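You operate a simulated robot arm through the tools that you are given. There is no shell and no other tool.

Carry out the task below with a simulated two-armed robot. There is one attempt and no reset: what you move stays moved.

## Task
Get the station running: side guard shut, power unlocked and on, reset, start.
Fine: in that order; the station's own reset and start buttons; one start.
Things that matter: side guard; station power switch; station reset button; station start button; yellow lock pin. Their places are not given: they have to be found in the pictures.

Only the result counts: the job must be done as asked and must still hold three seconds after the hand-in. Knocking over, shifting, dropping, spilling or breaking anything else fails it.

## Robot
Two 7-joint arms with two-finger grippers on one trunk that stands fixed in place. Base frame: the origin is at the foot of the trunk, x ahead of it, y to its left, z up. Units: mm, rad, N and s.
The left shoulder is at [50, 191, 1167], the right one opposite. With the tool pointing down near the work surface each hand reaches from about 100 to 740 mm from the base axis, measured 20 degrees to its own side. Payload 2.69 kg a hand.
Tool frame (each hand has its own): the origin (TCP) lies between the finger pads and is the grasp point; the fingertips stand 20 mm ahead of it; z points along the fingers, y is the line along which they close. The gripper opens to 100 mm; its body begins 63 mm behind the TCP.
Orientation is that of the tool frame in the base frame, as [roll, pitch, yaw] about the fixed x, y, z axes, in that order (R = Rz(yaw) Ry(pitch) Rx(roll)). With the fingers straight down and closing along the base's y, the tool's x points along the base's -x, its y along +y and its z along -z.

## Interface
- The arms move only by the tool servo_tool. It takes "left_commands", "right_commands" or both (then of equal length, played together; a hand with none holds still); each is a list of rows, each a list of 3 entries, a list of its own where there are three numbers: the finger opening in mm, from 0 to 100, then the shift along the tool's x, y, z in units of 250 mm (1.0 is 250 mm), then the turn, a rotation vector about the tool's x, y, z in units of 90 degrees (1.0 is 90 degrees). In form: [[jaw, [tx, ty, tz], [rx, ry, rz]], ...]. A call has 1 to 20 rows; each row is the pose to reach, as a shift and turn from the pose commanded when the call began, along the tool's axes at that moment. A call with a number of a shift or a turn outside -1 to 1 is refused whole. Each row takes 0.2 s and may step no farther than 50 mm and 0.15 rad from the row before; otherwise, or with a gripper value out of range, the whole call is refused. A pose out of reach is approached as far as the arm can. The call stops where the force on the tool passes 90 N (or 10 N more than at its start, if that is more) or the arm is blocked; 0.2 s more then pass. The fingers move at their own pace (about 153 mm/s each) and stop on an object; they squeeze with about 24 N. The grip force told is the motor's: it shows also when the fingers shut on nothing. Time passes only in rows, and 0.2 s behind the last, so rows that repeat a pose let the fingers close. The reply holds the time, the measured pose of the TCP, the force on the tool along the base axes, the opening and the grip force, in the units named above and with some noise, with the torque about the TCP (base axes, N m) and any sound that the robot's microphone picked up.
- Cameras (640 x 400 px; columns grow to the right, rows downward): "scene" is now at [129.8, 11.6, 1340.1]; the picture's right is [0.12, -0.99, 0.00], its down [-0.51, -0.06, -0.85] and it looks along [0.85, 0.11, -0.52] (base axes); focal length 214 px, centre (320, 200). "left" rides on the left gripper at [70, 19, -99] in its tool frame; the picture's right is [-0.26, 0.97, 0.00], its down [-0.75, -0.20, -0.63] and it looks along [-0.61, -0.16, 0.78] (tool axes); focal length 230 px, centre (320, 200). "right" rides on the right gripper at [70, -19, -99] in its tool frame; the picture's right is [0.26, 0.97, 0.00], its down [-0.75, 0.20, -0.63] and it looks along [-0.61, 0.16, 0.78] (tool axes); focal length 230 px, centre (320, 200).
- capture(camera): a new picture of that camera. No time passes.
- move_column(by): slides the trunk up (or, below 0, down) by that many mm; the arms and the scene camera ride with it, the base frame stays. It gives what a move gives, with no picture.
- aim_head(pan, tilt): turns the head with the scene camera to pan (to the left, within 1.396 rad either way) and tilt (down, from -0.506 to 1.204), counted from straight ahead of the robot. It gives what a move gives.
- point_at(camera, pixels): for up to 12 pixels [column, row] of the newest picture of that camera ("zoom" is the newest enlarged one), the place [x, y, z] in the base frame of the surface seen there, good to about 3 mm. No time passes.
- close_up(camera, box): a new picture of the part [left, top, right, bottom] of that camera's present view, enlarged. No time passes.
- job_done(): hands the job in; it is judged then, once.

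Unless the task says otherwise, let go and move clear before handing in.

The tools are called by a JSON object that holds its "method" and its "body". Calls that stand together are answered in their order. servo_tool: Moves the arms, as the interface text tells. Its arguments: {"type":"object","properties":{"left_commands":{"type":"array"},"right_commands":{"type":"array"}},"required":[]} The other tools are called the same way: move_column (by) moves the trunk up or down; aim_head (pan, tilt) turns the head that bears the scene camera; capture (camera) takes a picture; point_at (camera, pixels) gives the place of the surface under pixels of a picture; close_up (camera, box) takes an enlarged picture of a part of a camera's view; job_done () hands the job in.

At the start:

```text
time: 0.0
left_position: [430.2, 420.9, 1175.8]
left_tool_rot: [-3.141, 0.0, -3.142]
left_force: [0.1, -0.3, 0.8]
left_wrist_torque: [-0.01, -0.01, -0.01]
left_finger_gap: 100.0
left_grasp_force: 0.0
right_position: [306.9, -15.4, 1238.7]
right_tool_rot: [3.138, 0.001, 3.14]
right_force: [0.0, 0.0, -0.5]
right_wrist_torque: [-0.01, -0.01, -0.02]
right_finger_gap: 100.0
right_grasp_force: 0.1
trunk travel left (down, up): [-225.0, 98.0]
head pan, tilt (commanded): [0.124, 0.546]
```

scene: 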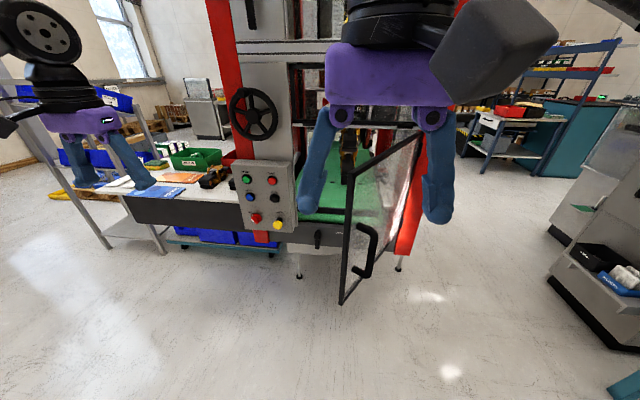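
right: 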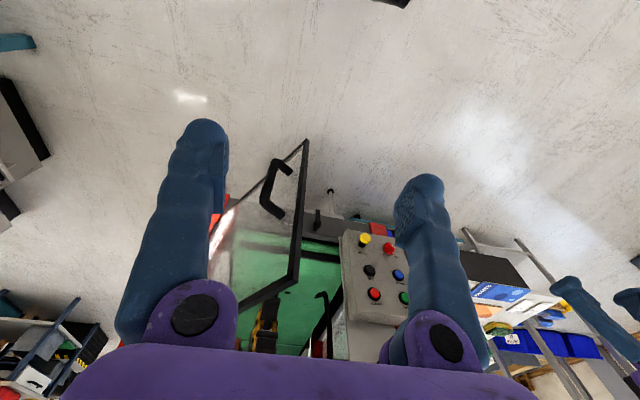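
left: 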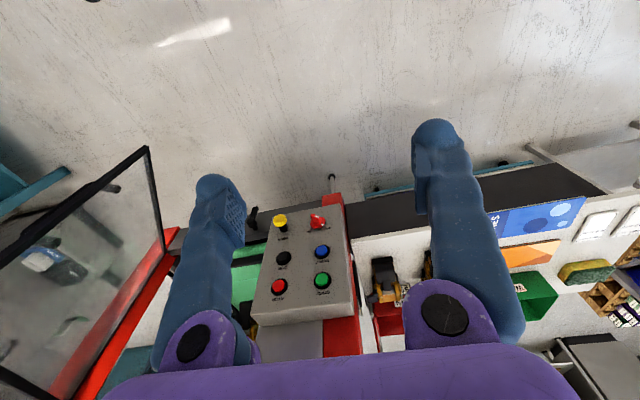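

The scene picture shows a control panel around pixel (265,200) and an open glass guard door with a black handle around (365,250). I will enlarge both to read labels.

{"method": "close_up", "body": {"camera": "scene", "box": [220, 150, 320, 250]}}

{"method": "close_up", "body": {"camera": "left", "box": [240, 190, 370, 330]}}

{"method": "close_up", "body": {"camera": "scene", "box": [280, 120, 440, 310]}}

```text
4.00 times, centred on (270, 200) of scene
```

zoom: 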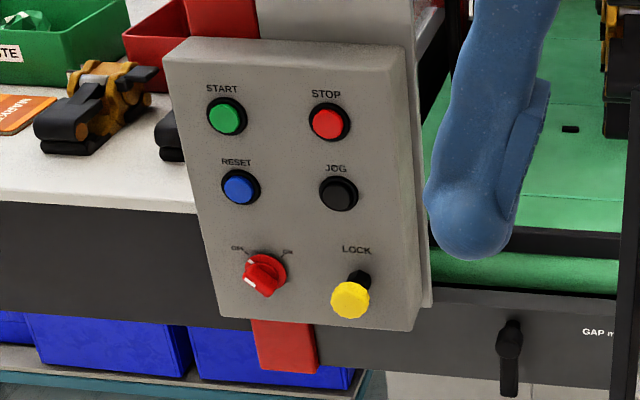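

```text
2.86 times, centred on (305, 260) of left
```

zoom: 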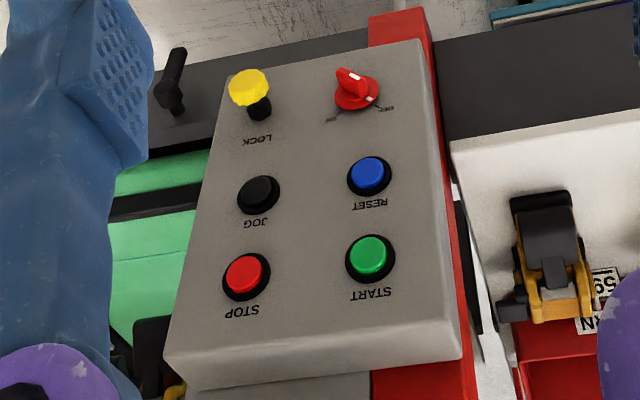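

```text
2.11 times, centred on (360, 215) of scene
```

zoom: 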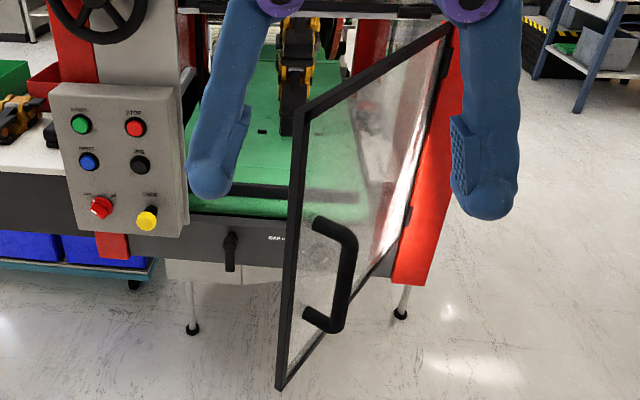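

The panel reads START, STOP, RESET, JOG, a red rotary switch (ON/off labels) and a yellow LOCK pin; the door hinges on the right red post. I'll get 3D positions for these points.

{"method": "point_at", "body": {"camera": "scene", "pixels": [[276, 179], [302, 180], [280, 197], [302, 199], [286, 219], [307, 224], [265, 219], [248, 180], [248, 162], [290, 163], [275, 231], [322, 232]]}}

{"method": "point_at", "body": {"camera": "scene", "pixels": [[247, 180], [271, 181], [250, 197], [275, 198], [256, 219], [277, 225], [350, 175], [342, 302], [416, 135], [377, 235], [362, 275], [398, 270]]}}

{"method": "point_at", "body": {"camera": "left", "pixels": [[279, 287], [322, 280], [283, 258], [321, 251], [280, 218], [317, 222], [288, 305], [298, 270], [300, 240], [330, 270], [270, 300], [335, 300]]}}

```text
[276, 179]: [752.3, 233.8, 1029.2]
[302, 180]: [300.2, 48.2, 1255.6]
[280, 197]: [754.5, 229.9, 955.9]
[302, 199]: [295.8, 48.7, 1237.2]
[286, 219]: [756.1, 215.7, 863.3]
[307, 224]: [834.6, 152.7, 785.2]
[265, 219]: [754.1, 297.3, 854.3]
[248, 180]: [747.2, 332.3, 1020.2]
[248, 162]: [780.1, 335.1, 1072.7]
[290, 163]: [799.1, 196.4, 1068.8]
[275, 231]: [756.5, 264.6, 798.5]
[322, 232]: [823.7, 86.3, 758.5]
```

```text
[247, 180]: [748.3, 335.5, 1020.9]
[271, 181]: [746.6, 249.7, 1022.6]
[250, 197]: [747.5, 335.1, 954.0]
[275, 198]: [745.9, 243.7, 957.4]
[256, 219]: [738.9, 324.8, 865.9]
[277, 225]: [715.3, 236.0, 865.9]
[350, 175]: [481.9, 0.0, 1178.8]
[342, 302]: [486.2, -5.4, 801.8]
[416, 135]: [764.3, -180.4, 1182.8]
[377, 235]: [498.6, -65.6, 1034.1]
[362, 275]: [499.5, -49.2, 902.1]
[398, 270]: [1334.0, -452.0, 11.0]
```

```text
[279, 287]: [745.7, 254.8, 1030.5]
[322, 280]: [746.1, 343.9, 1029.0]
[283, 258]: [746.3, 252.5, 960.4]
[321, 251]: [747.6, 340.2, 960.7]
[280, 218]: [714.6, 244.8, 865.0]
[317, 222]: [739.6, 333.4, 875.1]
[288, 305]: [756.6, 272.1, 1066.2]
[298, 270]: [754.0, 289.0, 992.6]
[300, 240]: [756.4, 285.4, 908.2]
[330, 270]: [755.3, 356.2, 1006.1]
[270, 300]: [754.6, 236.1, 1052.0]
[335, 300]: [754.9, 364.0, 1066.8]
```

Panel face is at x≈755, and buttons stand out to x≈746; the lock knob is at about (715,240,866), and the door's free edge at about (482,0). I'll zoom closer on the switch and lock, and on the door.

{"method": "close_up", "body": {"camera": "scene", "box": [248, 205, 288, 233]}}

{"method": "close_up", "body": {"camera": "left", "box": [265, 200, 345, 250]}}

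{"method": "close_up", "body": {"camera": "right", "box": [230, 130, 420, 340]}}

```text
14.29 times, centred on (268, 219) of scene
```

zoom: 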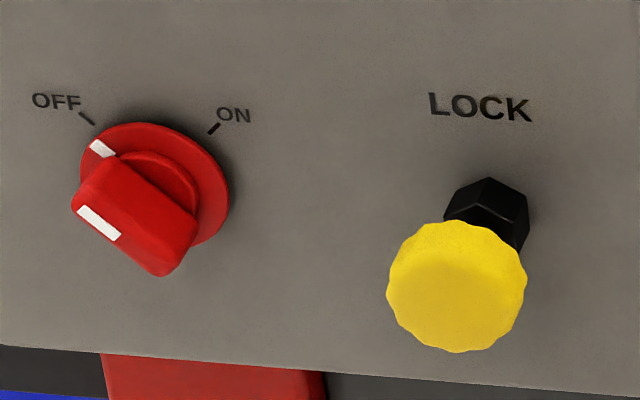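

```text
8.00 times, centred on (305, 225) of left
```

zoom: 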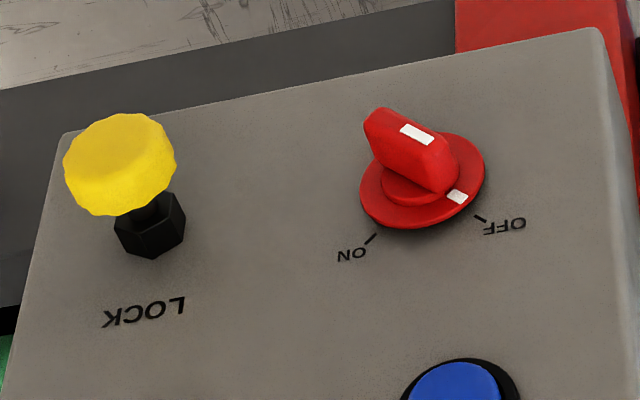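

```text
1.90 times, centred on (325, 235) of right
```

zoom: 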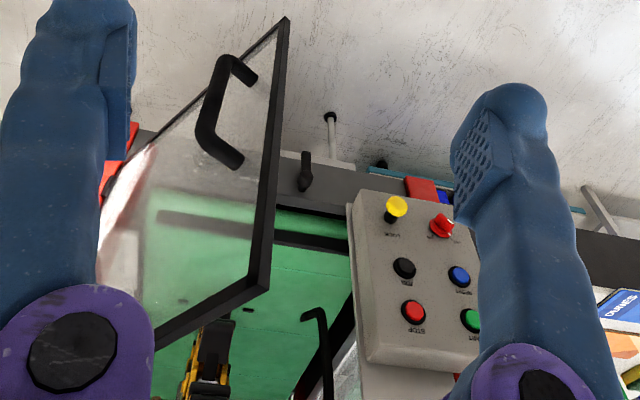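

The switch points to OFF with ON 90° clockwise, and the lock pin sits beside it at the right. Before acting, I'll look around with the head for any other guard or controls.

{"method": "aim_head", "body": {"pan": -0.35, "tilt": 0.45}}

{"method": "capture", "body": {"camera": "scene"}}

{"method": "aim_head", "body": {"pan": 0.3, "tilt": 0.2}}

{"method": "capture", "body": {"camera": "scene"}}

```text
time: 0.9
left_position: [430.1, 421.1, 1177.8]
left_tool_rot: [-3.141, -0.001, 3.141]
left_force: [0.2, 0.2, 0.1]
left_wrist_torque: [0.02, 0.04, 0.01]
left_finger_gap: 99.8
left_grasp_force: 0.0
right_position: [307.0, -15.9, 1238.7]
right_tool_rot: [3.14, 0.0, 3.141]
right_force: [1.3, -0.4, -0.2]
right_wrist_torque: [0.02, -0.01, -0.03]
right_finger_gap: 100.0
right_grasp_force: 0.1
trunk travel left (down, up): [-225.0, 98.0]
head pan, tilt (commanded): [-0.351, 0.45]
```

```text
taken
```

scene: 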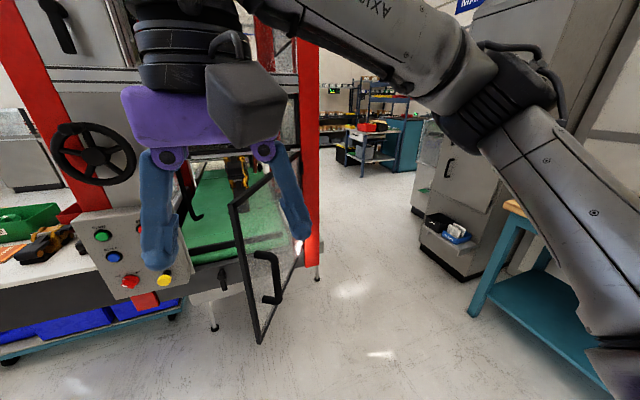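

```text
time: 1.9
left_position: [430.6, 421.6, 1175.6]
left_tool_rot: [3.141, 0.0, 3.14]
left_force: [-0.8, 0.3, 0.5]
left_wrist_torque: [0.02, 0.05, -0.01]
left_finger_gap: 100.2
left_grasp_force: 0.1
right_position: [307.8, -14.7, 1237.6]
right_tool_rot: [3.14, -0.001, 3.141]
right_force: [0.0, -0.5, 0.6]
right_wrist_torque: [0.0, -0.01, -0.01]
right_finger_gap: 99.8
right_grasp_force: 0.1
trunk travel left (down, up): [-225.0, 98.0]
head pan, tilt (commanded): [0.3, 0.201]
```

```text
taken
```

scene: 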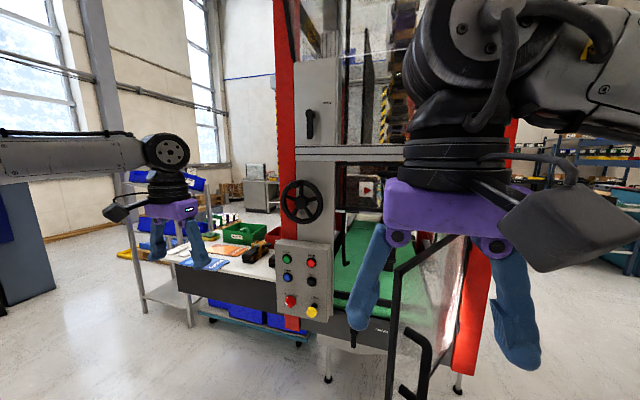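

The glass door beside the panel is the only movable guard I see, hinged on the right red post. I'll move the right hand to the door's outer side with fingers closing, and point the head back at the work.

{"method": "servo_tool", "body": {"right_commands": [[60, [-0.018, -0.164, 0.07], [0, 0, 0]], [30, [-0.037, -0.328, 0.142], [0, 0, 0]], [0, [-0.055, -0.492, 0.214], [0, 0, 0]], [0, [-0.074, -0.656, 0.285], [0, 0, 0]], [0, [-0.092, -0.82, 0.356], [0, 0, 0]]]}}

{"method": "aim_head", "body": {"pan": 0.1, "tilt": 0.5}}

{"method": "capture", "body": {"camera": "scene"}}

```text
time: 3.1
left_position: [430.3, 420.2, 1177.3]
left_tool_rot: [3.14, 0.001, 3.141]
left_force: [-0.9, -0.1, 0.2]
left_wrist_torque: [0.0, -0.01, 0.02]
left_finger_gap: 100.0
left_grasp_force: 0.1
right_position: [330.9, -222.1, 1147.3]
right_tool_rot: [3.14, -0.001, -3.141]
right_force: [0.9, -0.7, -0.9]
right_wrist_torque: [0.01, -0.01, 0.0]
right_finger_gap: 0.0
right_grasp_force: 23.9
trunk travel left (down, up): [-225.0, 98.0]
head pan, tilt (commanded): [0.3, 0.201]
```

```text
time: 4.0
left_position: [430.3, 420.7, 1177.1]
left_tool_rot: [-3.141, 0.0, 3.141]
left_force: [0.6, 0.4, -0.3]
left_wrist_torque: [0.01, -0.01, 0.01]
left_finger_gap: 99.9
left_grasp_force: 0.0
right_position: [330.0, -220.3, 1148.4]
right_tool_rot: [3.141, 0.001, 3.141]
right_force: [-1.1, 0.4, -0.1]
right_wrist_torque: [0.03, 0.0, 0.01]
right_finger_gap: 0.1
right_grasp_force: 24.2
trunk travel left (down, up): [-225.0, 98.0]
head pan, tilt (commanded): [0.099, 0.499]
```

```text
taken
```

scene: 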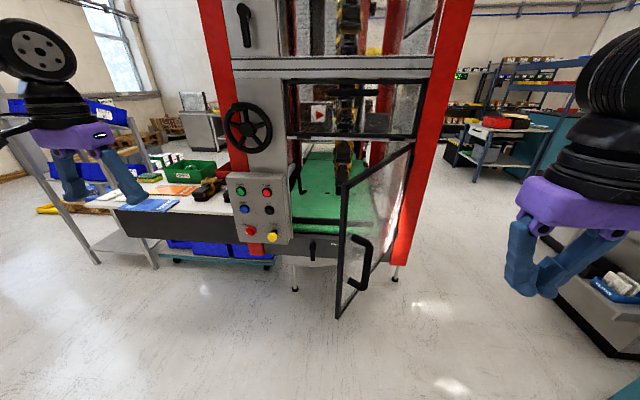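

The view is now clear and the door frame runs from the free edge (340,185)-(338,317) to the hinge (412,145). I'll measure the frame, handle and door opening.

{"method": "point_at", "body": {"camera": "scene", "pixels": [[343, 187], [340, 250], [338, 315], [411, 147], [378, 167], [384, 262], [369, 245], [362, 288], [352, 238], [349, 284], [400, 200], [370, 200]]}}

{"method": "close_up", "body": {"camera": "scene", "box": [280, 120, 440, 330]}}

{"method": "point_at", "body": {"camera": "scene", "pixels": [[295, 200], [292, 240], [350, 255], [390, 245], [402, 230], [415, 170], [305, 135], [360, 138], [288, 100], [340, 78], [420, 65], [290, 160]]}}

```text
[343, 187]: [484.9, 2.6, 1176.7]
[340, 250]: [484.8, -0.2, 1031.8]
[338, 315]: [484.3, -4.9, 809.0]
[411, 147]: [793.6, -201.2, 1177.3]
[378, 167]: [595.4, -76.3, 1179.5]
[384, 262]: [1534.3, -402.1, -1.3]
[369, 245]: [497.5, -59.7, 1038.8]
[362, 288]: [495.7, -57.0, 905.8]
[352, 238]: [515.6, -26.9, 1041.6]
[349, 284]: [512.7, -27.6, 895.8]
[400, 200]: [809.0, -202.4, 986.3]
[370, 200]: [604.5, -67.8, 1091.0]
```

```text
1.90 times, centred on (360, 225) of scene
```

zoom: 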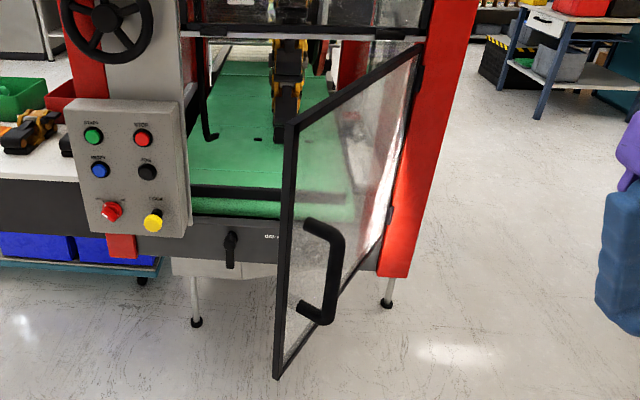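

```text
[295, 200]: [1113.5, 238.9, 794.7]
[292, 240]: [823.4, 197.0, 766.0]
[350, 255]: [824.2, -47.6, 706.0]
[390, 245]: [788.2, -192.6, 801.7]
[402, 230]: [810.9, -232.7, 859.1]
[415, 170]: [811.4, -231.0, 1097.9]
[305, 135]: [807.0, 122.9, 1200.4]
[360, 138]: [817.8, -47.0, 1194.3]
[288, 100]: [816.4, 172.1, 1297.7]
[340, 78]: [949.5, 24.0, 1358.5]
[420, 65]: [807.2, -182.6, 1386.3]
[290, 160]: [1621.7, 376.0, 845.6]
```

The door swings about a hinge near (798,-202) with ~374 mm radius and is ~57° open; its top is at z≈1180 and the handle at z 900–1045. I'll turn the right hand to point forward and 30° left, on the outer side of the door.

{"method": "servo_tool", "body": {"right_commands": [[0, [-0.0233, 0.0233, 0.011], [-0.0218, -0.0813, -0.0218]], [0, [-0.0467, 0.0467, 0.022], [-0.0436, -0.1625, -0.0436]], [0, [-0.07, 0.07, 0.033], [-0.0653, -0.2438, -0.0653]], [0, [-0.0933, 0.0933, 0.044], [-0.0871, -0.325, -0.0871]], [0, [-0.1167, 0.1167, 0.055], [-0.1089, -0.4063, -0.1089]], [0, [-0.14, 0.14, 0.066], [-0.1307, -0.4875, -0.1307]], [0, [-0.1633, 0.1633, 0.077], [-0.1524, -0.5688, -0.1524]], [0, [-0.1867, 0.1867, 0.088], [-0.1742, -0.65, -0.1742]], [0, [-0.21, 0.21, 0.099], [-0.196, -0.7313, -0.196]], [0, [-0.2333, 0.2333, 0.11], [-0.2178, -0.8125, -0.2178]], [0, [-0.2567, 0.2567, 0.121], [-0.2395, -0.8938, -0.2395]], [0, [-0.28, 0.28, 0.132], [-0.2613, -0.975, -0.2613]]]}}

{"method": "capture", "body": {"camera": "scene"}}

{"method": "capture", "body": {"camera": "right"}}

```text
time: 6.5
left_position: [428.5, 420.0, 1176.1]
left_tool_rot: [3.141, 0.002, -3.142]
left_force: [0.2, 0.0, 0.9]
left_wrist_torque: [0.04, 0.0, -0.01]
left_finger_gap: 99.9
left_grasp_force: 0.0
right_position: [457.1, -150.7, 1101.0]
right_tool_rot: [-0.161, 1.561, 0.362]
right_force: [-0.3, 0.8, -1.5]
right_wrist_torque: [0.07, -0.11, -0.01]
right_finger_gap: 0.2
right_grasp_force: 23.8
right hand out of reach, approached as far as the arm can: row 5, 6, 7, 8, 9, 10, 11, 12
trunk travel left (down, up): [-225.0, 98.0]
head pan, tilt (commanded): [0.099, 0.499]
```

```text
taken
```

scene: 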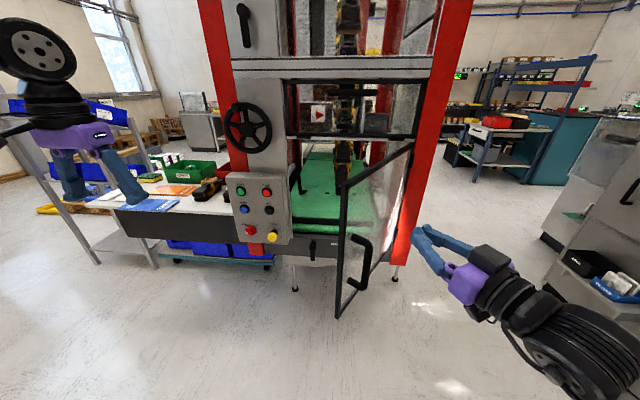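

```text
taken
```

right: 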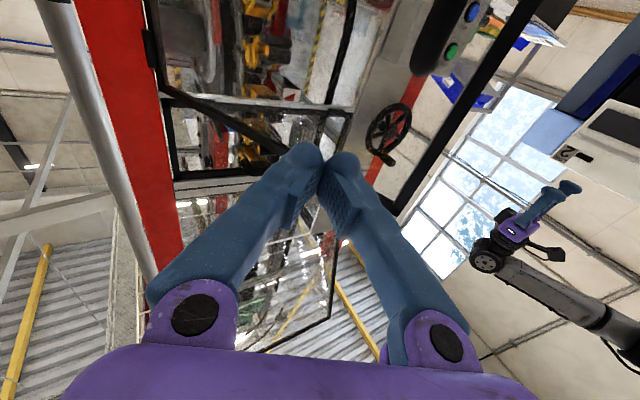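

The hand is pointing as wanted at (457,-151,1101), on the outer side about 140 mm from the door, though it ended offset from the commanded spot. I'll approach the glass to a point short of contact and check the reading.

{"method": "servo_tool", "body": {"right_commands": [[0, [0, 0.056, 0.079], [0, 0, 0]], [0, [0, 0.112, 0.157], [0, 0, 0]], [0, [0, 0.169, 0.236], [0, 0, 0]], [0, [0, 0.225, 0.315], [0, 0, 0]]]}}

{"method": "capture", "body": {"camera": "scene"}}

```text
time: 7.5
left_position: [430.2, 422.3, 1176.4]
left_tool_rot: [-3.14, 0.0, 3.141]
left_force: [0.0, 0.2, -0.2]
left_wrist_torque: [-0.02, -0.03, 0.01]
left_finger_gap: 100.1
left_grasp_force: 0.1
right_position: [483.6, -100.4, 1099.4]
right_tool_rot: [1.592, 1.57, 2.121]
right_force: [-0.5, 0.6, 0.1]
right_wrist_torque: [0.02, 0.02, -0.01]
right_finger_gap: 0.0
right_grasp_force: 24.1
right hand out of reach, approached as far as the arm can: row 3, 4
trunk travel left (down, up): [-225.0, 98.0]
head pan, tilt (commanded): [0.099, 0.499]
```

```text
taken
```

scene: 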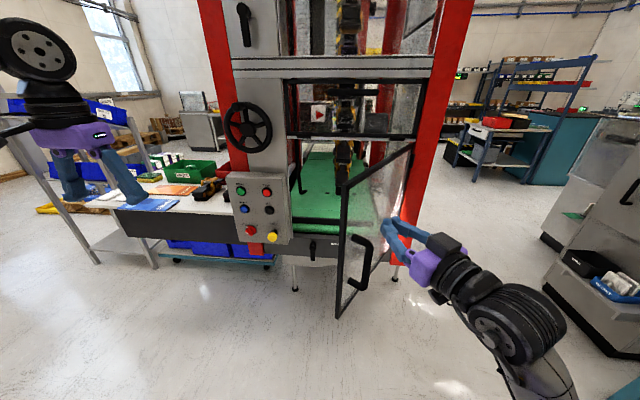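

The hand is at (484,-100,1099), still pointing 30° left, with the tip ~70 mm off the glass at z≈1100. A straight push along the finger direction follows the chord of the door's swing, so I'll start pushing slowly.

{"method": "servo_tool", "body": {"right_commands": [[0, [0, 0, 0.06], [0, 0, 0]], [0, [0, 0, 0.12], [0, 0, 0]], [0, [0, 0, 0.18], [0, 0, 0]], [0, [0, 0, 0.24], [0, 0, 0]], [0, [0, 0, 0.3], [0, 0, 0]], [0, [0, 0, 0.36], [0, 0, 0]], [0, [0, 0, 0.42], [0, 0, 0]], [0, [0, 0, 0.48], [0, 0, 0]]]}}

{"method": "capture", "body": {"camera": "scene"}}

```text
time: 9.3
left_position: [431.9, 422.7, 1175.6]
left_tool_rot: [3.141, -0.002, 3.14]
left_force: [0.9, -0.4, 0.4]
left_wrist_torque: [-0.02, 0.06, -0.04]
left_finger_gap: 100.1
left_grasp_force: 0.1
right_position: [590.3, -54.3, 1079.3]
right_tool_rot: [1.604, 1.448, 2.126]
right_force: [0.2, -0.4, -0.9]
right_wrist_torque: [-0.02, -0.01, -0.02]
right_finger_gap: 0.1
right_grasp_force: 24.0
right hand out of reach, approached as far as the arm can: row 1, 2, 3, 4, 5, 6, 7, 8
trunk travel left (down, up): [-225.0, 98.0]
head pan, tilt (commanded): [0.099, 0.499]
```

```text
taken
```

scene: 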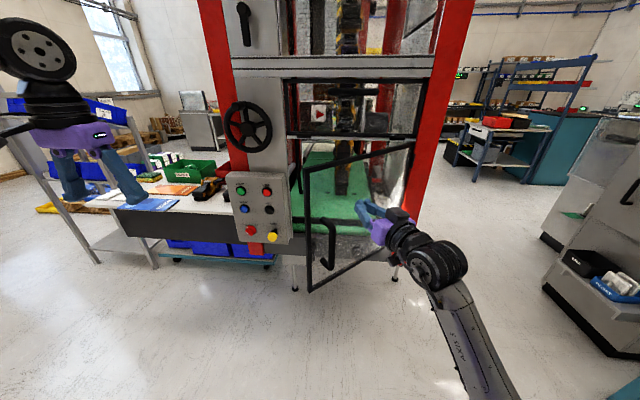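

The door is closing: its free edge moved to (304,172)-(308,290), and the hand's only misfit is a slight roll at the wrist. I'll keep pushing along the fingers while letting the hand roll in the direction it prefers.

{"method": "servo_tool", "body": {"right_commands": [[0, [0, 0, 0.06], [0, 0, 0.04]], [0, [0, 0, 0.12], [0, 0, 0.08]], [0, [0, 0, 0.18], [0, 0, 0.12]], [0, [0, 0, 0.24], [0, 0, 0.16]], [0, [0, 0, 0.3], [0, 0, 0.2]], [0, [0, 0, 0.36], [0, 0, 0.24]], [0, [0, 0, 0.42], [0, 0, 0.28]], [0, [0, 0, 0.48], [0, 0, 0.32]], [0, [0, 0, 0.54], [0, 0, 0.36]], [0, [0, 0, 0.6], [0, 0, 0.4]]]}}

{"method": "capture", "body": {"camera": "scene"}}

```text
time: 11.6
left_position: [430.3, 421.4, 1175.7]
left_tool_rot: [-3.141, 0.0, -3.141]
left_force: [-0.7, 0.1, 0.6]
left_wrist_torque: [0.0, -0.05, -0.03]
left_finger_gap: 99.8
left_grasp_force: 0.0
right_position: [719.8, 19.3, 1079.7]
right_tool_rot: [1.576, 0.818, 2.096]
right_force: [-0.3, -0.6, 0.4]
right_wrist_torque: [-0.02, 0.01, -0.02]
right_finger_gap: 0.0
right_grasp_force: 23.4
trunk travel left (down, up): [-225.0, 98.0]
head pan, tilt (commanded): [0.099, 0.499]
```

```text
taken
```

scene: 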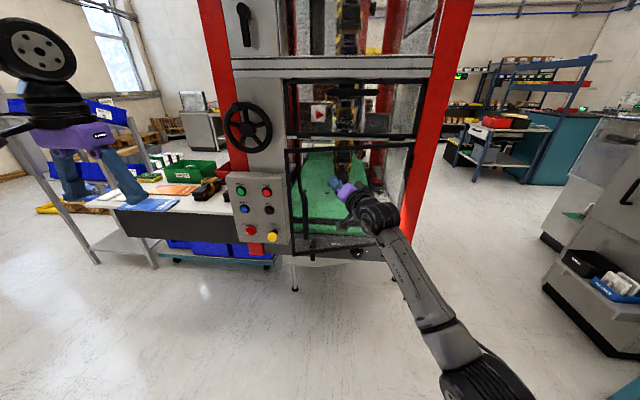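

The door is nearly shut, with the tip at about (737,29,1080) and no load. I'll continue the push in small steps until it meets the stop.

{"method": "servo_tool", "body": {"right_commands": [[0, [0, 0, 0.04], [0, 0, 0]], [0, [0, 0, 0.08], [0, 0, 0]], [0, [0, 0, 0.12], [0, 0, 0]], [0, [0, 0, 0.16], [0, 0, 0]], [0, [0, 0, 0.2], [0, 0, 0]], [0, [0, 0, 0.24], [0, 0, 0]], [0, [0, 0, 0.27], [0, 0, 0]]]}}

{"method": "capture", "body": {"camera": "scene"}}

```text
time: 13.2
left_position: [431.4, 420.6, 1175.0]
left_tool_rot: [-3.141, 0.001, 3.142]
left_force: [0.6, 0.1, -0.4]
left_wrist_torque: [-0.01, -0.04, 0.03]
left_finger_gap: 99.9
left_grasp_force: 0.0
right_position: [779.3, 52.8, 1079.8]
right_tool_rot: [1.577, 0.818, 2.096]
right_force: [0.1, 0.8, -0.3]
right_wrist_torque: [-0.01, 0.01, 0.03]
right_finger_gap: 0.0
right_grasp_force: 24.0
trunk travel left (down, up): [-225.0, 98.0]
head pan, tilt (commanded): [0.099, 0.499]
```

```text
taken
```

scene: 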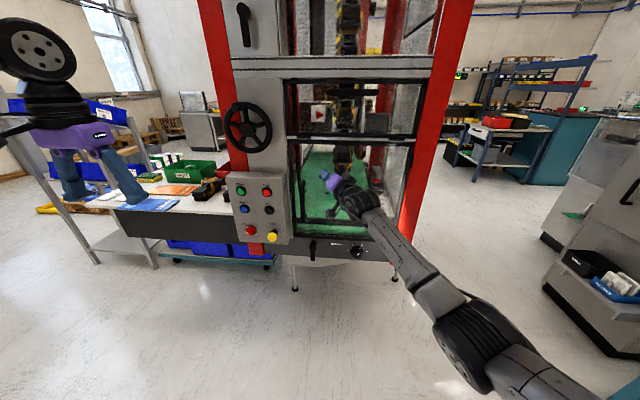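

The tip is now at about (797,63) with no load; the door's free edge seems to be around (298,143)-(300,240). I'll zoom in and measure how far it is from flush.

{"method": "close_up", "body": {"camera": "scene", "box": [270, 120, 430, 270]}}

{"method": "point_at", "body": {"camera": "scene", "pixels": [[299, 150], [302, 180], [304, 200], [306, 230], [350, 140], [400, 145], [330, 143], [325, 244], [400, 240], [303, 215]]}}

{"method": "capture", "body": {"camera": "right"}}

```text
2.67 times, centred on (350, 195) of scene
```

zoom: 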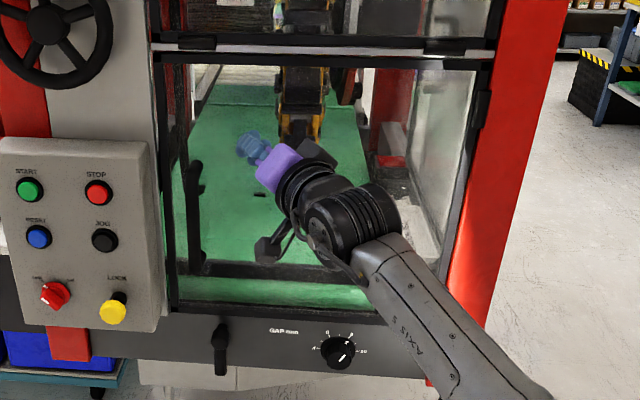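

```text
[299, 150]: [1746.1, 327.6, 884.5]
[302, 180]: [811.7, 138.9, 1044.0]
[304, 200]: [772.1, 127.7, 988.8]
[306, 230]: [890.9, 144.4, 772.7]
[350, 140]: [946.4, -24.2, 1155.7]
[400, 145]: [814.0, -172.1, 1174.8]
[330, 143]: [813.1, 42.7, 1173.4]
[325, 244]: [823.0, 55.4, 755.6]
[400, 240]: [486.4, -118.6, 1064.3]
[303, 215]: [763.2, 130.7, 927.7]
```

```text
taken
```

right: 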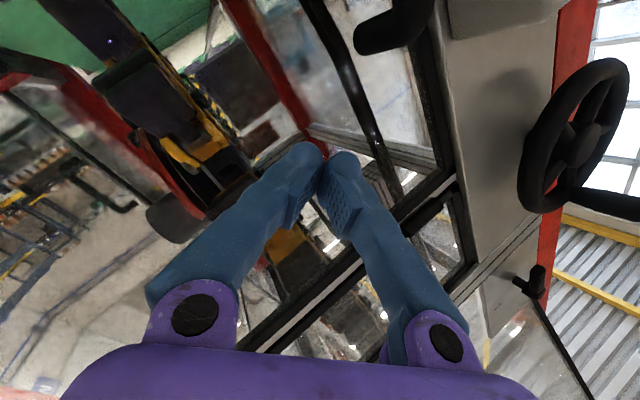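

The door bar now measures x≈813 both at y=43 and at y=-172, i.e. parallel to the station front, and the handle is at x≈765. I'll zoom in on the fingertips and the latch edge to check.

{"method": "close_up", "body": {"camera": "scene", "box": [320, 160, 370, 200]}}

{"method": "close_up", "body": {"camera": "scene", "box": [285, 125, 325, 165]}}

{"method": "close_up", "body": {"camera": "scene", "box": [285, 180, 335, 250]}}

```text
10.00 times, centred on (345, 180) of scene
```

zoom: 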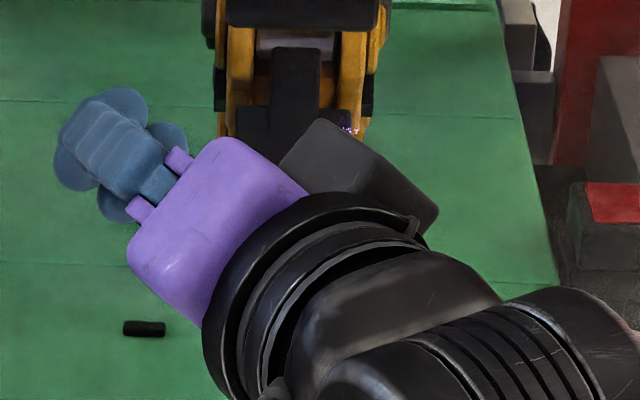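

```text
10.00 times, centred on (305, 145) of scene
```

zoom: 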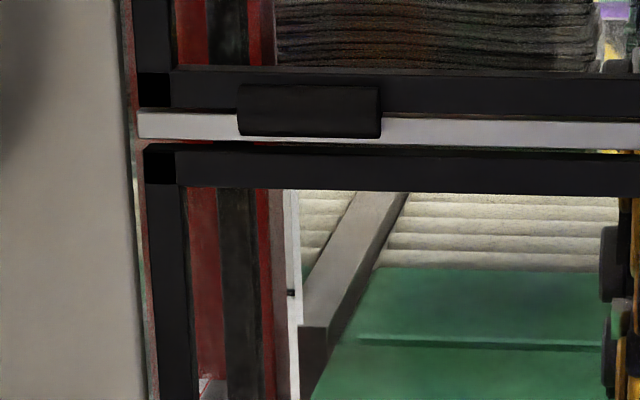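

```text
5.71 times, centred on (310, 215) of scene
```

zoom: 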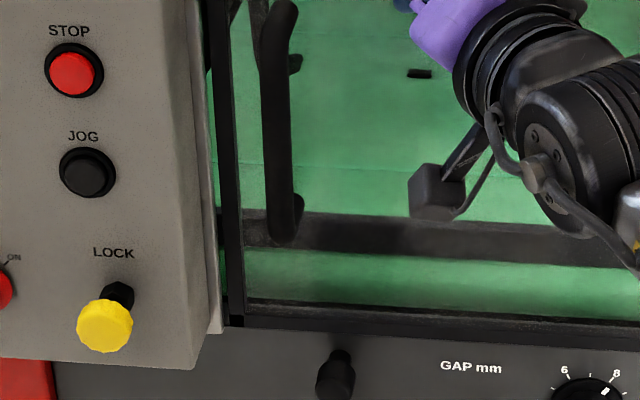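

Reflections of the fingertips on the glass suggest they are right at the pane and the door looks flush. I'll push a little more to confirm it is against its stop.

{"method": "servo_tool", "body": {"right_commands": [[0, [0, 0, 0.016], [0, 0, 0]], [0, [0, 0, 0.032], [0, 0, 0]], [0, [0, 0, 0.048], [0, 0, 0]]]}}

```text
time: 13.9
left_position: [430.1, 421.8, 1175.9]
left_tool_rot: [3.142, 0.0, -3.141]
left_force: [0.1, 0.4, 0.4]
left_wrist_torque: [0.0, 0.03, -0.01]
left_finger_gap: 100.1
left_grasp_force: 0.0
right_position: [789.1, 58.5, 1079.1]
right_tool_rot: [1.573, 0.816, 2.096]
right_force: [0.6, -0.1, 0.2]
right_wrist_torque: [-0.02, -0.02, 0.01]
right_finger_gap: 0.1
right_grasp_force: 24.2
trunk travel left (down, up): [-225.0, 98.0]
head pan, tilt (commanded): [0.099, 0.499]
```

Still no force with the tip at x≈806. I'll continue in small steps.

{"method": "servo_tool", "body": {"right_commands": [[0, [0, 0, 0.012], [0, 0, 0]], [0, [0, 0, 0.024], [0, 0, 0]], [0, [0, 0, 0.036], [0, 0, 0]], [0, [0, 0, 0.048], [0, 0, 0]]]}}

{"method": "close_up", "body": {"camera": "scene", "box": [285, 125, 385, 195]}}

```text
time: 14.9
left_position: [427.4, 420.8, 1178.2]
left_tool_rot: [3.14, 0.004, 3.141]
left_force: [0.4, 0.8, -0.4]
left_wrist_torque: [0.03, 0.01, -0.03]
left_finger_gap: 100.1
left_grasp_force: 0.1
right_position: [796.3, 64.9, 1081.1]
right_tool_rot: [1.572, 0.817, 2.097]
right_force: [-30.2, -7.9, -4.9]
right_wrist_torque: [-0.04, 0.07, -0.29]
right_finger_gap: 0.0
right_grasp_force: 24.1
trunk travel left (down, up): [-225.0, 98.0]
head pan, tilt (commanded): [0.099, 0.499]
```

```text
5.71 times, centred on (335, 160) of scene
```

zoom: 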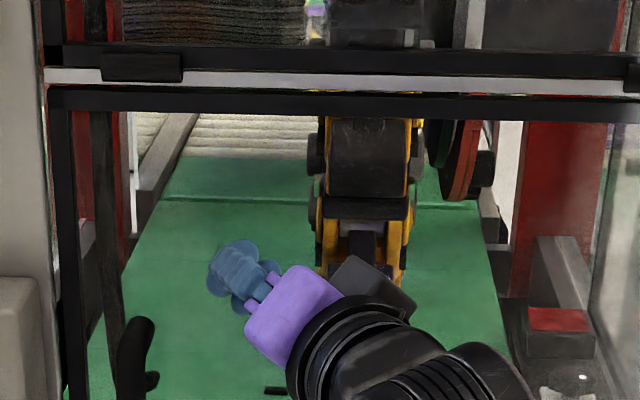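

The push now meets 30 N against the stop, so the door is shut. I'll back the right hand straight off and check that the door stays closed.

{"method": "servo_tool", "body": {"right_commands": [[0, [0, 0, -0.04], [0, 0, 0]], [0, [0, 0, -0.12], [0, 0, 0]], [0, [0, 0, -0.24], [0, 0, 0]], [0, [0, 0, -0.38], [0, 0, 0]], [0, [0, 0, -0.52], [0, 0, 0]], [0, [0, 0, -0.66], [0, 0, 0]], [0, [0, 0, -0.8], [0, 0, 0]], [0, [0, 0, -0.94], [0, 0, 0]]]}}

{"method": "capture", "body": {"camera": "scene"}}

```text
time: 16.8
left_position: [430.3, 421.8, 1176.8]
left_tool_rot: [-3.141, 0.0, -3.14]
left_force: [-0.6, -1.0, -0.1]
left_wrist_torque: [-0.02, 0.02, 0.0]
left_finger_gap: 100.0
left_grasp_force: 0.0
right_position: [594.9, -50.6, 1079.2]
right_tool_rot: [1.574, 0.819, 2.097]
right_force: [0.1, 0.2, -0.4]
right_wrist_torque: [0.01, -0.03, 0.03]
right_finger_gap: 0.0
right_grasp_force: 23.6
trunk travel left (down, up): [-225.0, 98.0]
head pan, tilt (commanded): [0.099, 0.499]
```

```text
taken
```

scene: 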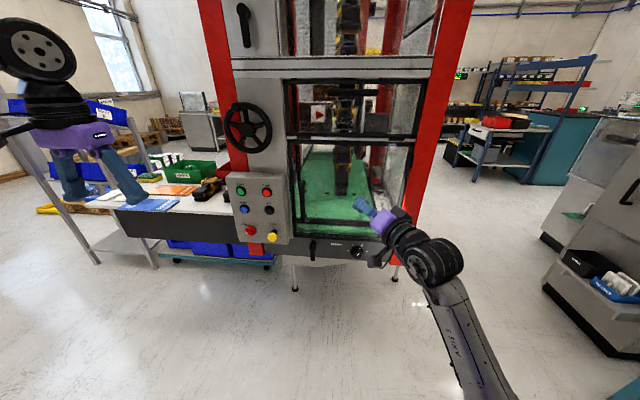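

The door stays closed with the hand backed away. Now I'll bring the left hand down toward the panel, turning it to point forward with a -45° roll so that it also suits the switch bar.

{"method": "servo_tool", "body": {"left_commands": [[80, [-0.0133, -0.0403, 0.0833], [0.0326, -0.0786, -0.0326]], [70, [-0.0267, -0.0807, 0.1667], [0.0652, -0.1573, -0.0652]], [70, [-0.04, -0.121, 0.25], [0.0977, -0.2359, -0.0977]], [70, [-0.0533, -0.1613, 0.3333], [0.1303, -0.3146, -0.1303]], [70, [-0.0667, -0.2017, 0.4167], [0.1629, -0.3932, -0.1629]], [70, [-0.08, -0.242, 0.5], [0.1955, -0.4719, -0.1955]], [70, [-0.0933, -0.2823, 0.5833], [0.228, -0.5505, -0.228]], [70, [-0.1067, -0.3227, 0.6667], [0.2606, -0.6291, -0.2606]], [70, [-0.12, -0.363, 0.75], [0.2932, -0.7078, -0.2932]], [70, [-0.1333, -0.4033, 0.8333], [0.3258, -0.7864, -0.3258]], [70, [-0.1467, -0.4437, 0.9167], [0.3583, -0.8651, -0.3583]], [70, [-0.16, -0.484, 1.0], [0.3909, -0.9437, -0.3909]]]}}

{"method": "capture", "body": {"camera": "scene"}}

{"method": "capture", "body": {"camera": "left"}}

```text
time: 19.4
left_position: [469.0, 299.7, 926.9]
left_tool_rot: [-1.568, 0.787, -1.568]
left_force: [0.6, 1.0, 0.2]
left_wrist_torque: [0.02, 0.0, -0.02]
left_finger_gap: 69.9
left_grasp_force: 0.1
right_position: [595.4, -51.4, 1080.8]
right_tool_rot: [1.575, 0.819, 2.097]
right_force: [0.6, 0.1, 0.4]
right_wrist_torque: [-0.02, -0.01, 0.03]
right_finger_gap: 0.0
right_grasp_force: 24.2
trunk travel left (down, up): [-225.0, 98.0]
head pan, tilt (commanded): [0.099, 0.499]
```

```text
taken
```

scene: 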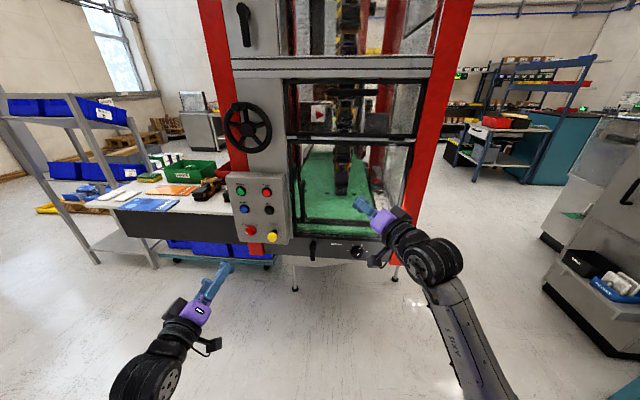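

```text
taken
```

left: 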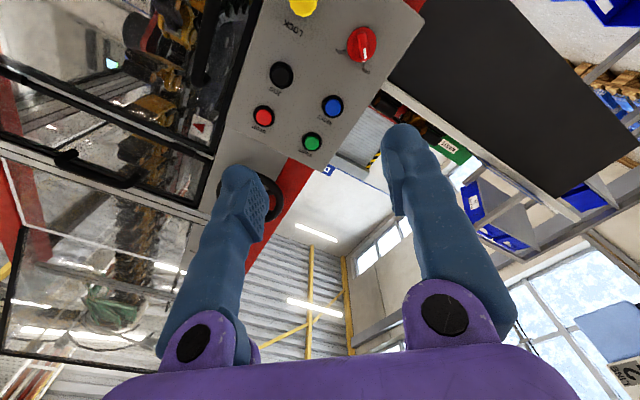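

The left hand reached (469,300,927) exactly, pointing forward with a -45° roll. I'll measure the lock knob, switch and buttons precisely from an enlarged scene view.

{"method": "close_up", "body": {"camera": "scene", "box": [230, 175, 294, 247]}}

```text
5.56 times, centred on (262, 211) of scene
```

zoom: 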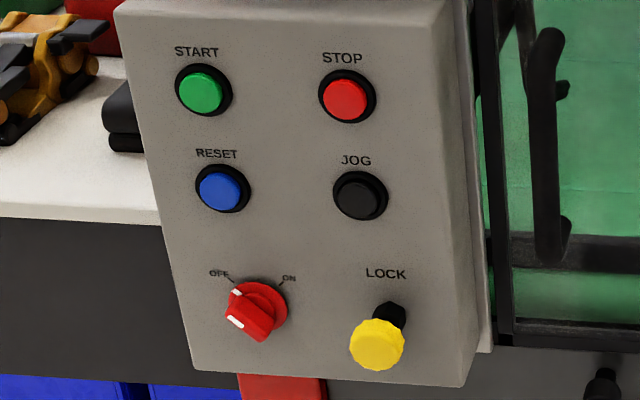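

{"method": "point_at", "body": {"camera": "zoom", "pixels": [[377, 344], [363, 345], [390, 345], [390, 310], [248, 322], [236, 320], [262, 300], [272, 290], [219, 191], [200, 94], [300, 240], [258, 310]]}}

{"method": "close_up", "body": {"camera": "left", "box": [250, 0, 400, 160]}}

```text
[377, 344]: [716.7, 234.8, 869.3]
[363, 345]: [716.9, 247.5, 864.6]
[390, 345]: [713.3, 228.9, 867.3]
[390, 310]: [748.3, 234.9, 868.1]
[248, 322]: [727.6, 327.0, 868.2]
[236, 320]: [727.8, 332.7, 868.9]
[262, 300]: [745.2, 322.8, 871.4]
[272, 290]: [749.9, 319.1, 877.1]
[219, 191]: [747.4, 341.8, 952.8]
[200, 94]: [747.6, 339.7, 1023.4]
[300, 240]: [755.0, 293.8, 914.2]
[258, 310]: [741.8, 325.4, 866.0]
```

```text
2.50 times, centred on (325, 80) of left
```

zoom: 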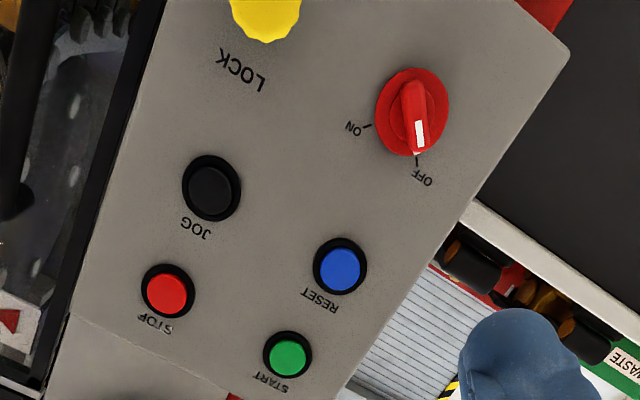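

The left wrist view also shows switch, lock and buttons; I'll cross-check their coordinates there.

{"method": "point_at", "body": {"camera": "zoom", "pixels": [[418, 132], [410, 85], [440, 110], [385, 120], [414, 110], [341, 266], [288, 355], [265, 20], [211, 187], [300, 150], [415, 150]]}}

```text
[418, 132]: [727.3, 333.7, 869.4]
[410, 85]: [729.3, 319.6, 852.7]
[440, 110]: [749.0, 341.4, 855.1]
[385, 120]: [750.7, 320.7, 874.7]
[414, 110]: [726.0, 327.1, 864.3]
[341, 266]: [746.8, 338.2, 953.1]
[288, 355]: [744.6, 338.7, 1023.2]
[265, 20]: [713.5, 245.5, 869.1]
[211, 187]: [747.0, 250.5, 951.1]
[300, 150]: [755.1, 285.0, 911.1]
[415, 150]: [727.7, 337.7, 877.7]
```

Both views agree: switch centre ≈ (727 front, 329, 866), lock knob ≈ (715, 240, 867), RESET ≈ (747, 339, 954), START ≈ (746, 339, 1024). I'll move the left hand in front of the lock knob and look.

{"method": "servo_tool", "body": {"left_commands": [[70, [0.068, 0.001, 0.121], [0, 0, 0]], [70, [0.137, 0.001, 0.242], [0, 0, 0]], [70, [0.205, 0.002, 0.362], [0, 0, 0]], [70, [0.274, 0.002, 0.483], [0, 0, 0]], [70, [0.342, 0.003, 0.604], [0, 0, 0]]]}}

{"method": "capture", "body": {"camera": "left"}}

{"method": "capture", "body": {"camera": "scene"}}

```text
time: 20.6
left_position: [622.0, 240.9, 864.7]
left_tool_rot: [-1.569, 0.785, -1.57]
left_force: [0.1, -0.4, 0.3]
left_wrist_torque: [0.0, 0.02, -0.01]
left_finger_gap: 69.8
left_grasp_force: 0.1
right_position: [595.6, -50.6, 1080.6]
right_tool_rot: [1.577, 0.819, 2.096]
right_force: [-0.3, 0.5, -0.4]
right_wrist_torque: [0.0, 0.01, 0.0]
right_finger_gap: 0.0
right_grasp_force: 24.0
trunk travel left (down, up): [-225.0, 98.0]
head pan, tilt (commanded): [0.099, 0.499]
```

```text
taken
```

left: 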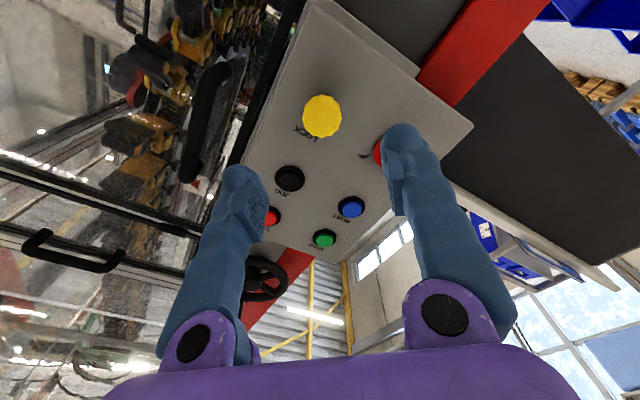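

```text
taken
```

scene: 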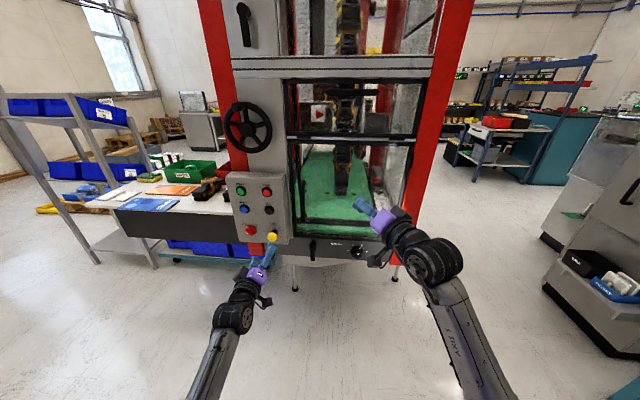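

The yellow knob is at (322,116) in the left picture, almost on the tool axis. I'll measure it.

{"method": "point_at", "body": {"camera": "left", "pixels": [[322, 116], [308, 116], [337, 116], [322, 101], [322, 132], [312, 106], [332, 127]]}}

{"method": "close_up", "body": {"camera": "left", "box": [280, 80, 370, 160]}}

```text
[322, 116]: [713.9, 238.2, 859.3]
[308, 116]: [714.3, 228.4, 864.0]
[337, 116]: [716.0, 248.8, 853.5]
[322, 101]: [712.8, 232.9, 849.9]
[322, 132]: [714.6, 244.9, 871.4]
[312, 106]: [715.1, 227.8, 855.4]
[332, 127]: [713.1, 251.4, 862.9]
```

```text
5.00 times, centred on (325, 120) of left
```

zoom: 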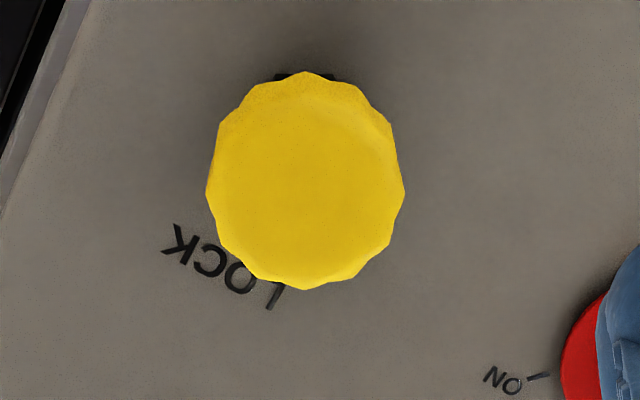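

The knob face is at about (714, 238, 860), diameter ~34 mm, well inside the 70 mm opening. I'll advance so that the pads straddle the knob, then close.

{"method": "servo_tool", "body": {"left_commands": [[70, [0.01, 0.003, 0.1], [0, 0, 0]], [70, [0.02, 0.006, 0.2], [0, 0, 0]], [70, [0.02, 0.006, 0.3], [0, 0, 0]], [70, [0.02, 0.006, 0.35], [0, 0, 0]], [70, [0.02, 0.006, 0.392], [0, 0, 0]]]}}

{"method": "capture", "body": {"camera": "left"}}

{"method": "close_up", "body": {"camera": "scene", "box": [230, 175, 310, 265]}}

```text
time: 21.8
left_position: [719.6, 237.9, 860.5]
left_tool_rot: [-1.57, 0.785, -1.572]
left_force: [0.1, 0.5, -0.3]
left_wrist_torque: [0.01, 0.02, -0.02]
left_finger_gap: 69.9
left_grasp_force: 0.2
right_position: [595.4, -51.7, 1081.4]
right_tool_rot: [1.574, 0.817, 2.095]
right_force: [0.0, 0.4, 0.6]
right_wrist_torque: [0.01, -0.01, -0.01]
right_finger_gap: 0.0
right_grasp_force: 24.1
trunk travel left (down, up): [-225.0, 98.0]
head pan, tilt (commanded): [0.099, 0.499]
```

```text
taken
```

left: 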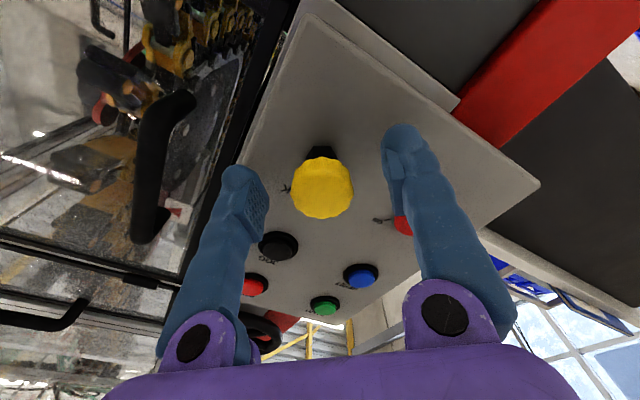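

```text
4.44 times, centred on (270, 220) of scene
```

zoom: 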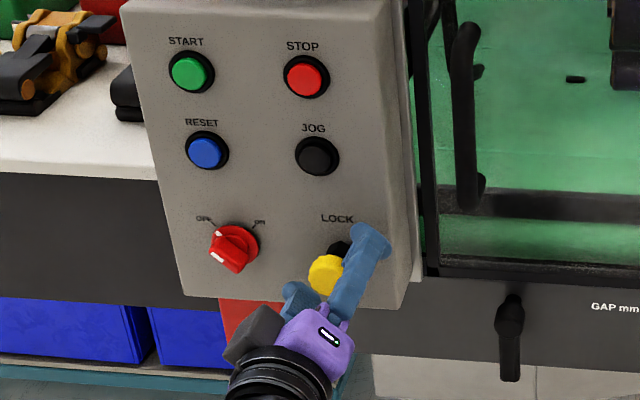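

The knob sits centred between the fingers at (322,187). I'll close on it without moving.

{"method": "servo_tool", "body": {"left_commands": [[50, [0, 0, 0], [0, 0, 0]], [20, [0, 0, 0], [0, 0, 0]], [20, [0, 0, 0], [0, 0, 0]]]}}

{"method": "capture", "body": {"camera": "left"}}

```text
time: 22.6
left_position: [720.3, 239.0, 861.0]
left_tool_rot: [-1.571, 0.785, -1.57]
left_force: [4.3, 1.5, -1.4]
left_wrist_torque: [0.02, 0.01, -0.02]
left_finger_gap: 27.2
left_grasp_force: 45.1
right_position: [596.5, -50.6, 1080.4]
right_tool_rot: [1.575, 0.818, 2.096]
right_force: [0.2, -0.2, -0.5]
right_wrist_torque: [-0.01, -0.02, 0.01]
right_finger_gap: 0.0
right_grasp_force: 24.4
trunk travel left (down, up): [-225.0, 98.0]
head pan, tilt (commanded): [0.099, 0.499]
```

```text
taken
```

left: 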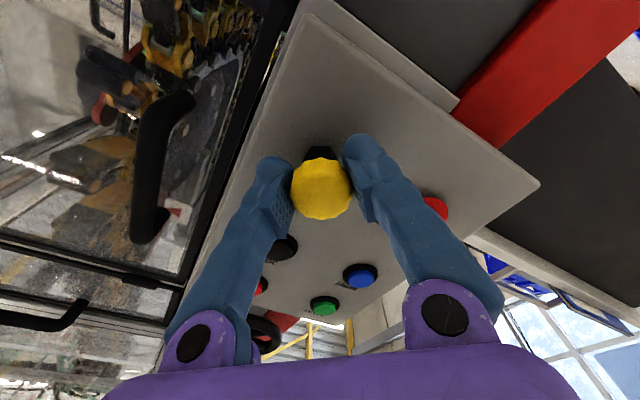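

The fingers hold the knob at a 27 mm gap. I'll pull straight out in small steps and watch force and sound.

{"method": "servo_tool", "body": {"left_commands": [[20, [0, 0, -0.012], [0, 0, 0]], [20, [0, 0, -0.024], [0, 0, 0]], [20, [0, 0, -0.036], [0, 0, 0]]]}}

{"method": "capture", "body": {"camera": "left"}}

```text
time: 23.4
left_position: [710.4, 238.0, 860.8]
left_tool_rot: [-1.572, 0.784, -1.573]
left_force: [-3.7, 1.1, -0.5]
left_wrist_torque: [0.14, -0.16, 0.15]
left_finger_gap: 27.7
left_grasp_force: 44.6
right_position: [596.4, -51.7, 1080.5]
right_tool_rot: [1.574, 0.819, 2.097]
right_force: [1.0, 0.7, -0.6]
right_wrist_torque: [0.0, 0.01, 0.0]
right_finger_gap: 0.2
right_grasp_force: 24.0
trunk travel left (down, up): [-225.0, 98.0]
head pan, tilt (commanded): [0.099, 0.499]
```

```text
taken
```

left: 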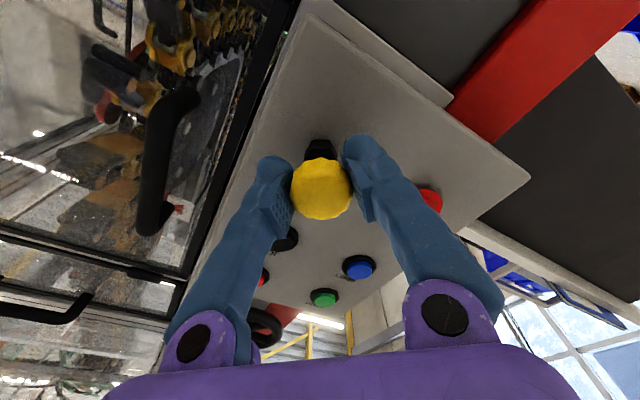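

The knob moved out 10 mm with the fingers, with little resistance. I'll pull further to see whether it meets an end stop.

{"method": "servo_tool", "body": {"left_commands": [[20, [0, 0, -0.012], [0, 0, 0]], [20, [0, 0, -0.024], [0, 0, 0]], [20, [0, 0, -0.036], [0, 0, 0]], [20, [0, 0, -0.048], [0, 0, 0]]]}}

{"method": "capture", "body": {"camera": "left"}}

{"method": "close_up", "body": {"camera": "scene", "box": [230, 175, 310, 265]}}

```text
time: 24.3
left_position: [708.5, 238.6, 860.8]
left_tool_rot: [-1.576, 0.786, -1.576]
left_force: [58.8, 2.1, -10.3]
left_wrist_torque: [-0.05, 1.03, -0.91]
left_finger_gap: 27.5
left_grasp_force: 44.7
right_position: [602.3, -50.3, 1076.3]
right_tool_rot: [1.584, 0.817, 2.103]
right_force: [-0.6, 0.9, -0.4]
right_wrist_torque: [0.02, -0.02, 0.02]
right_finger_gap: 0.0
right_grasp_force: 24.0
trunk travel left (down, up): [-225.0, 98.0]
head pan, tilt (commanded): [0.099, 0.499]
stopped in row 4 (left hand): the force on the tool passed its limit at 95 N (the readings are from after the stop); the commanded pose is now the measured one
```

```text
taken
```

left: 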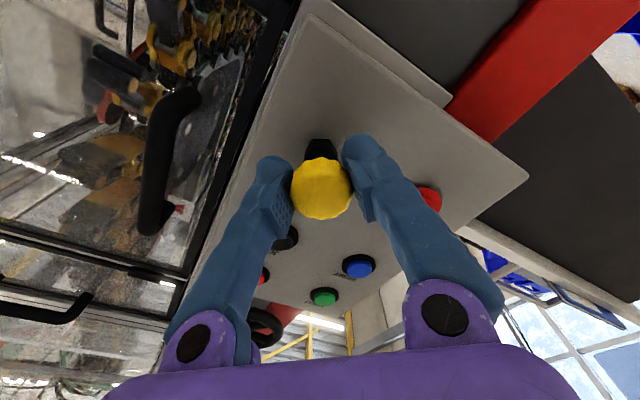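

```text
4.44 times, centred on (270, 220) of scene
```

zoom: 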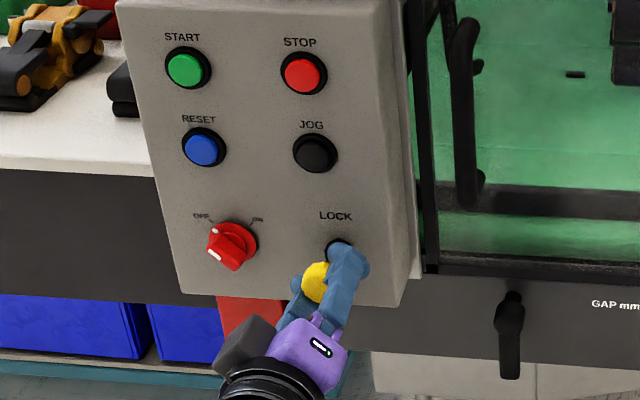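

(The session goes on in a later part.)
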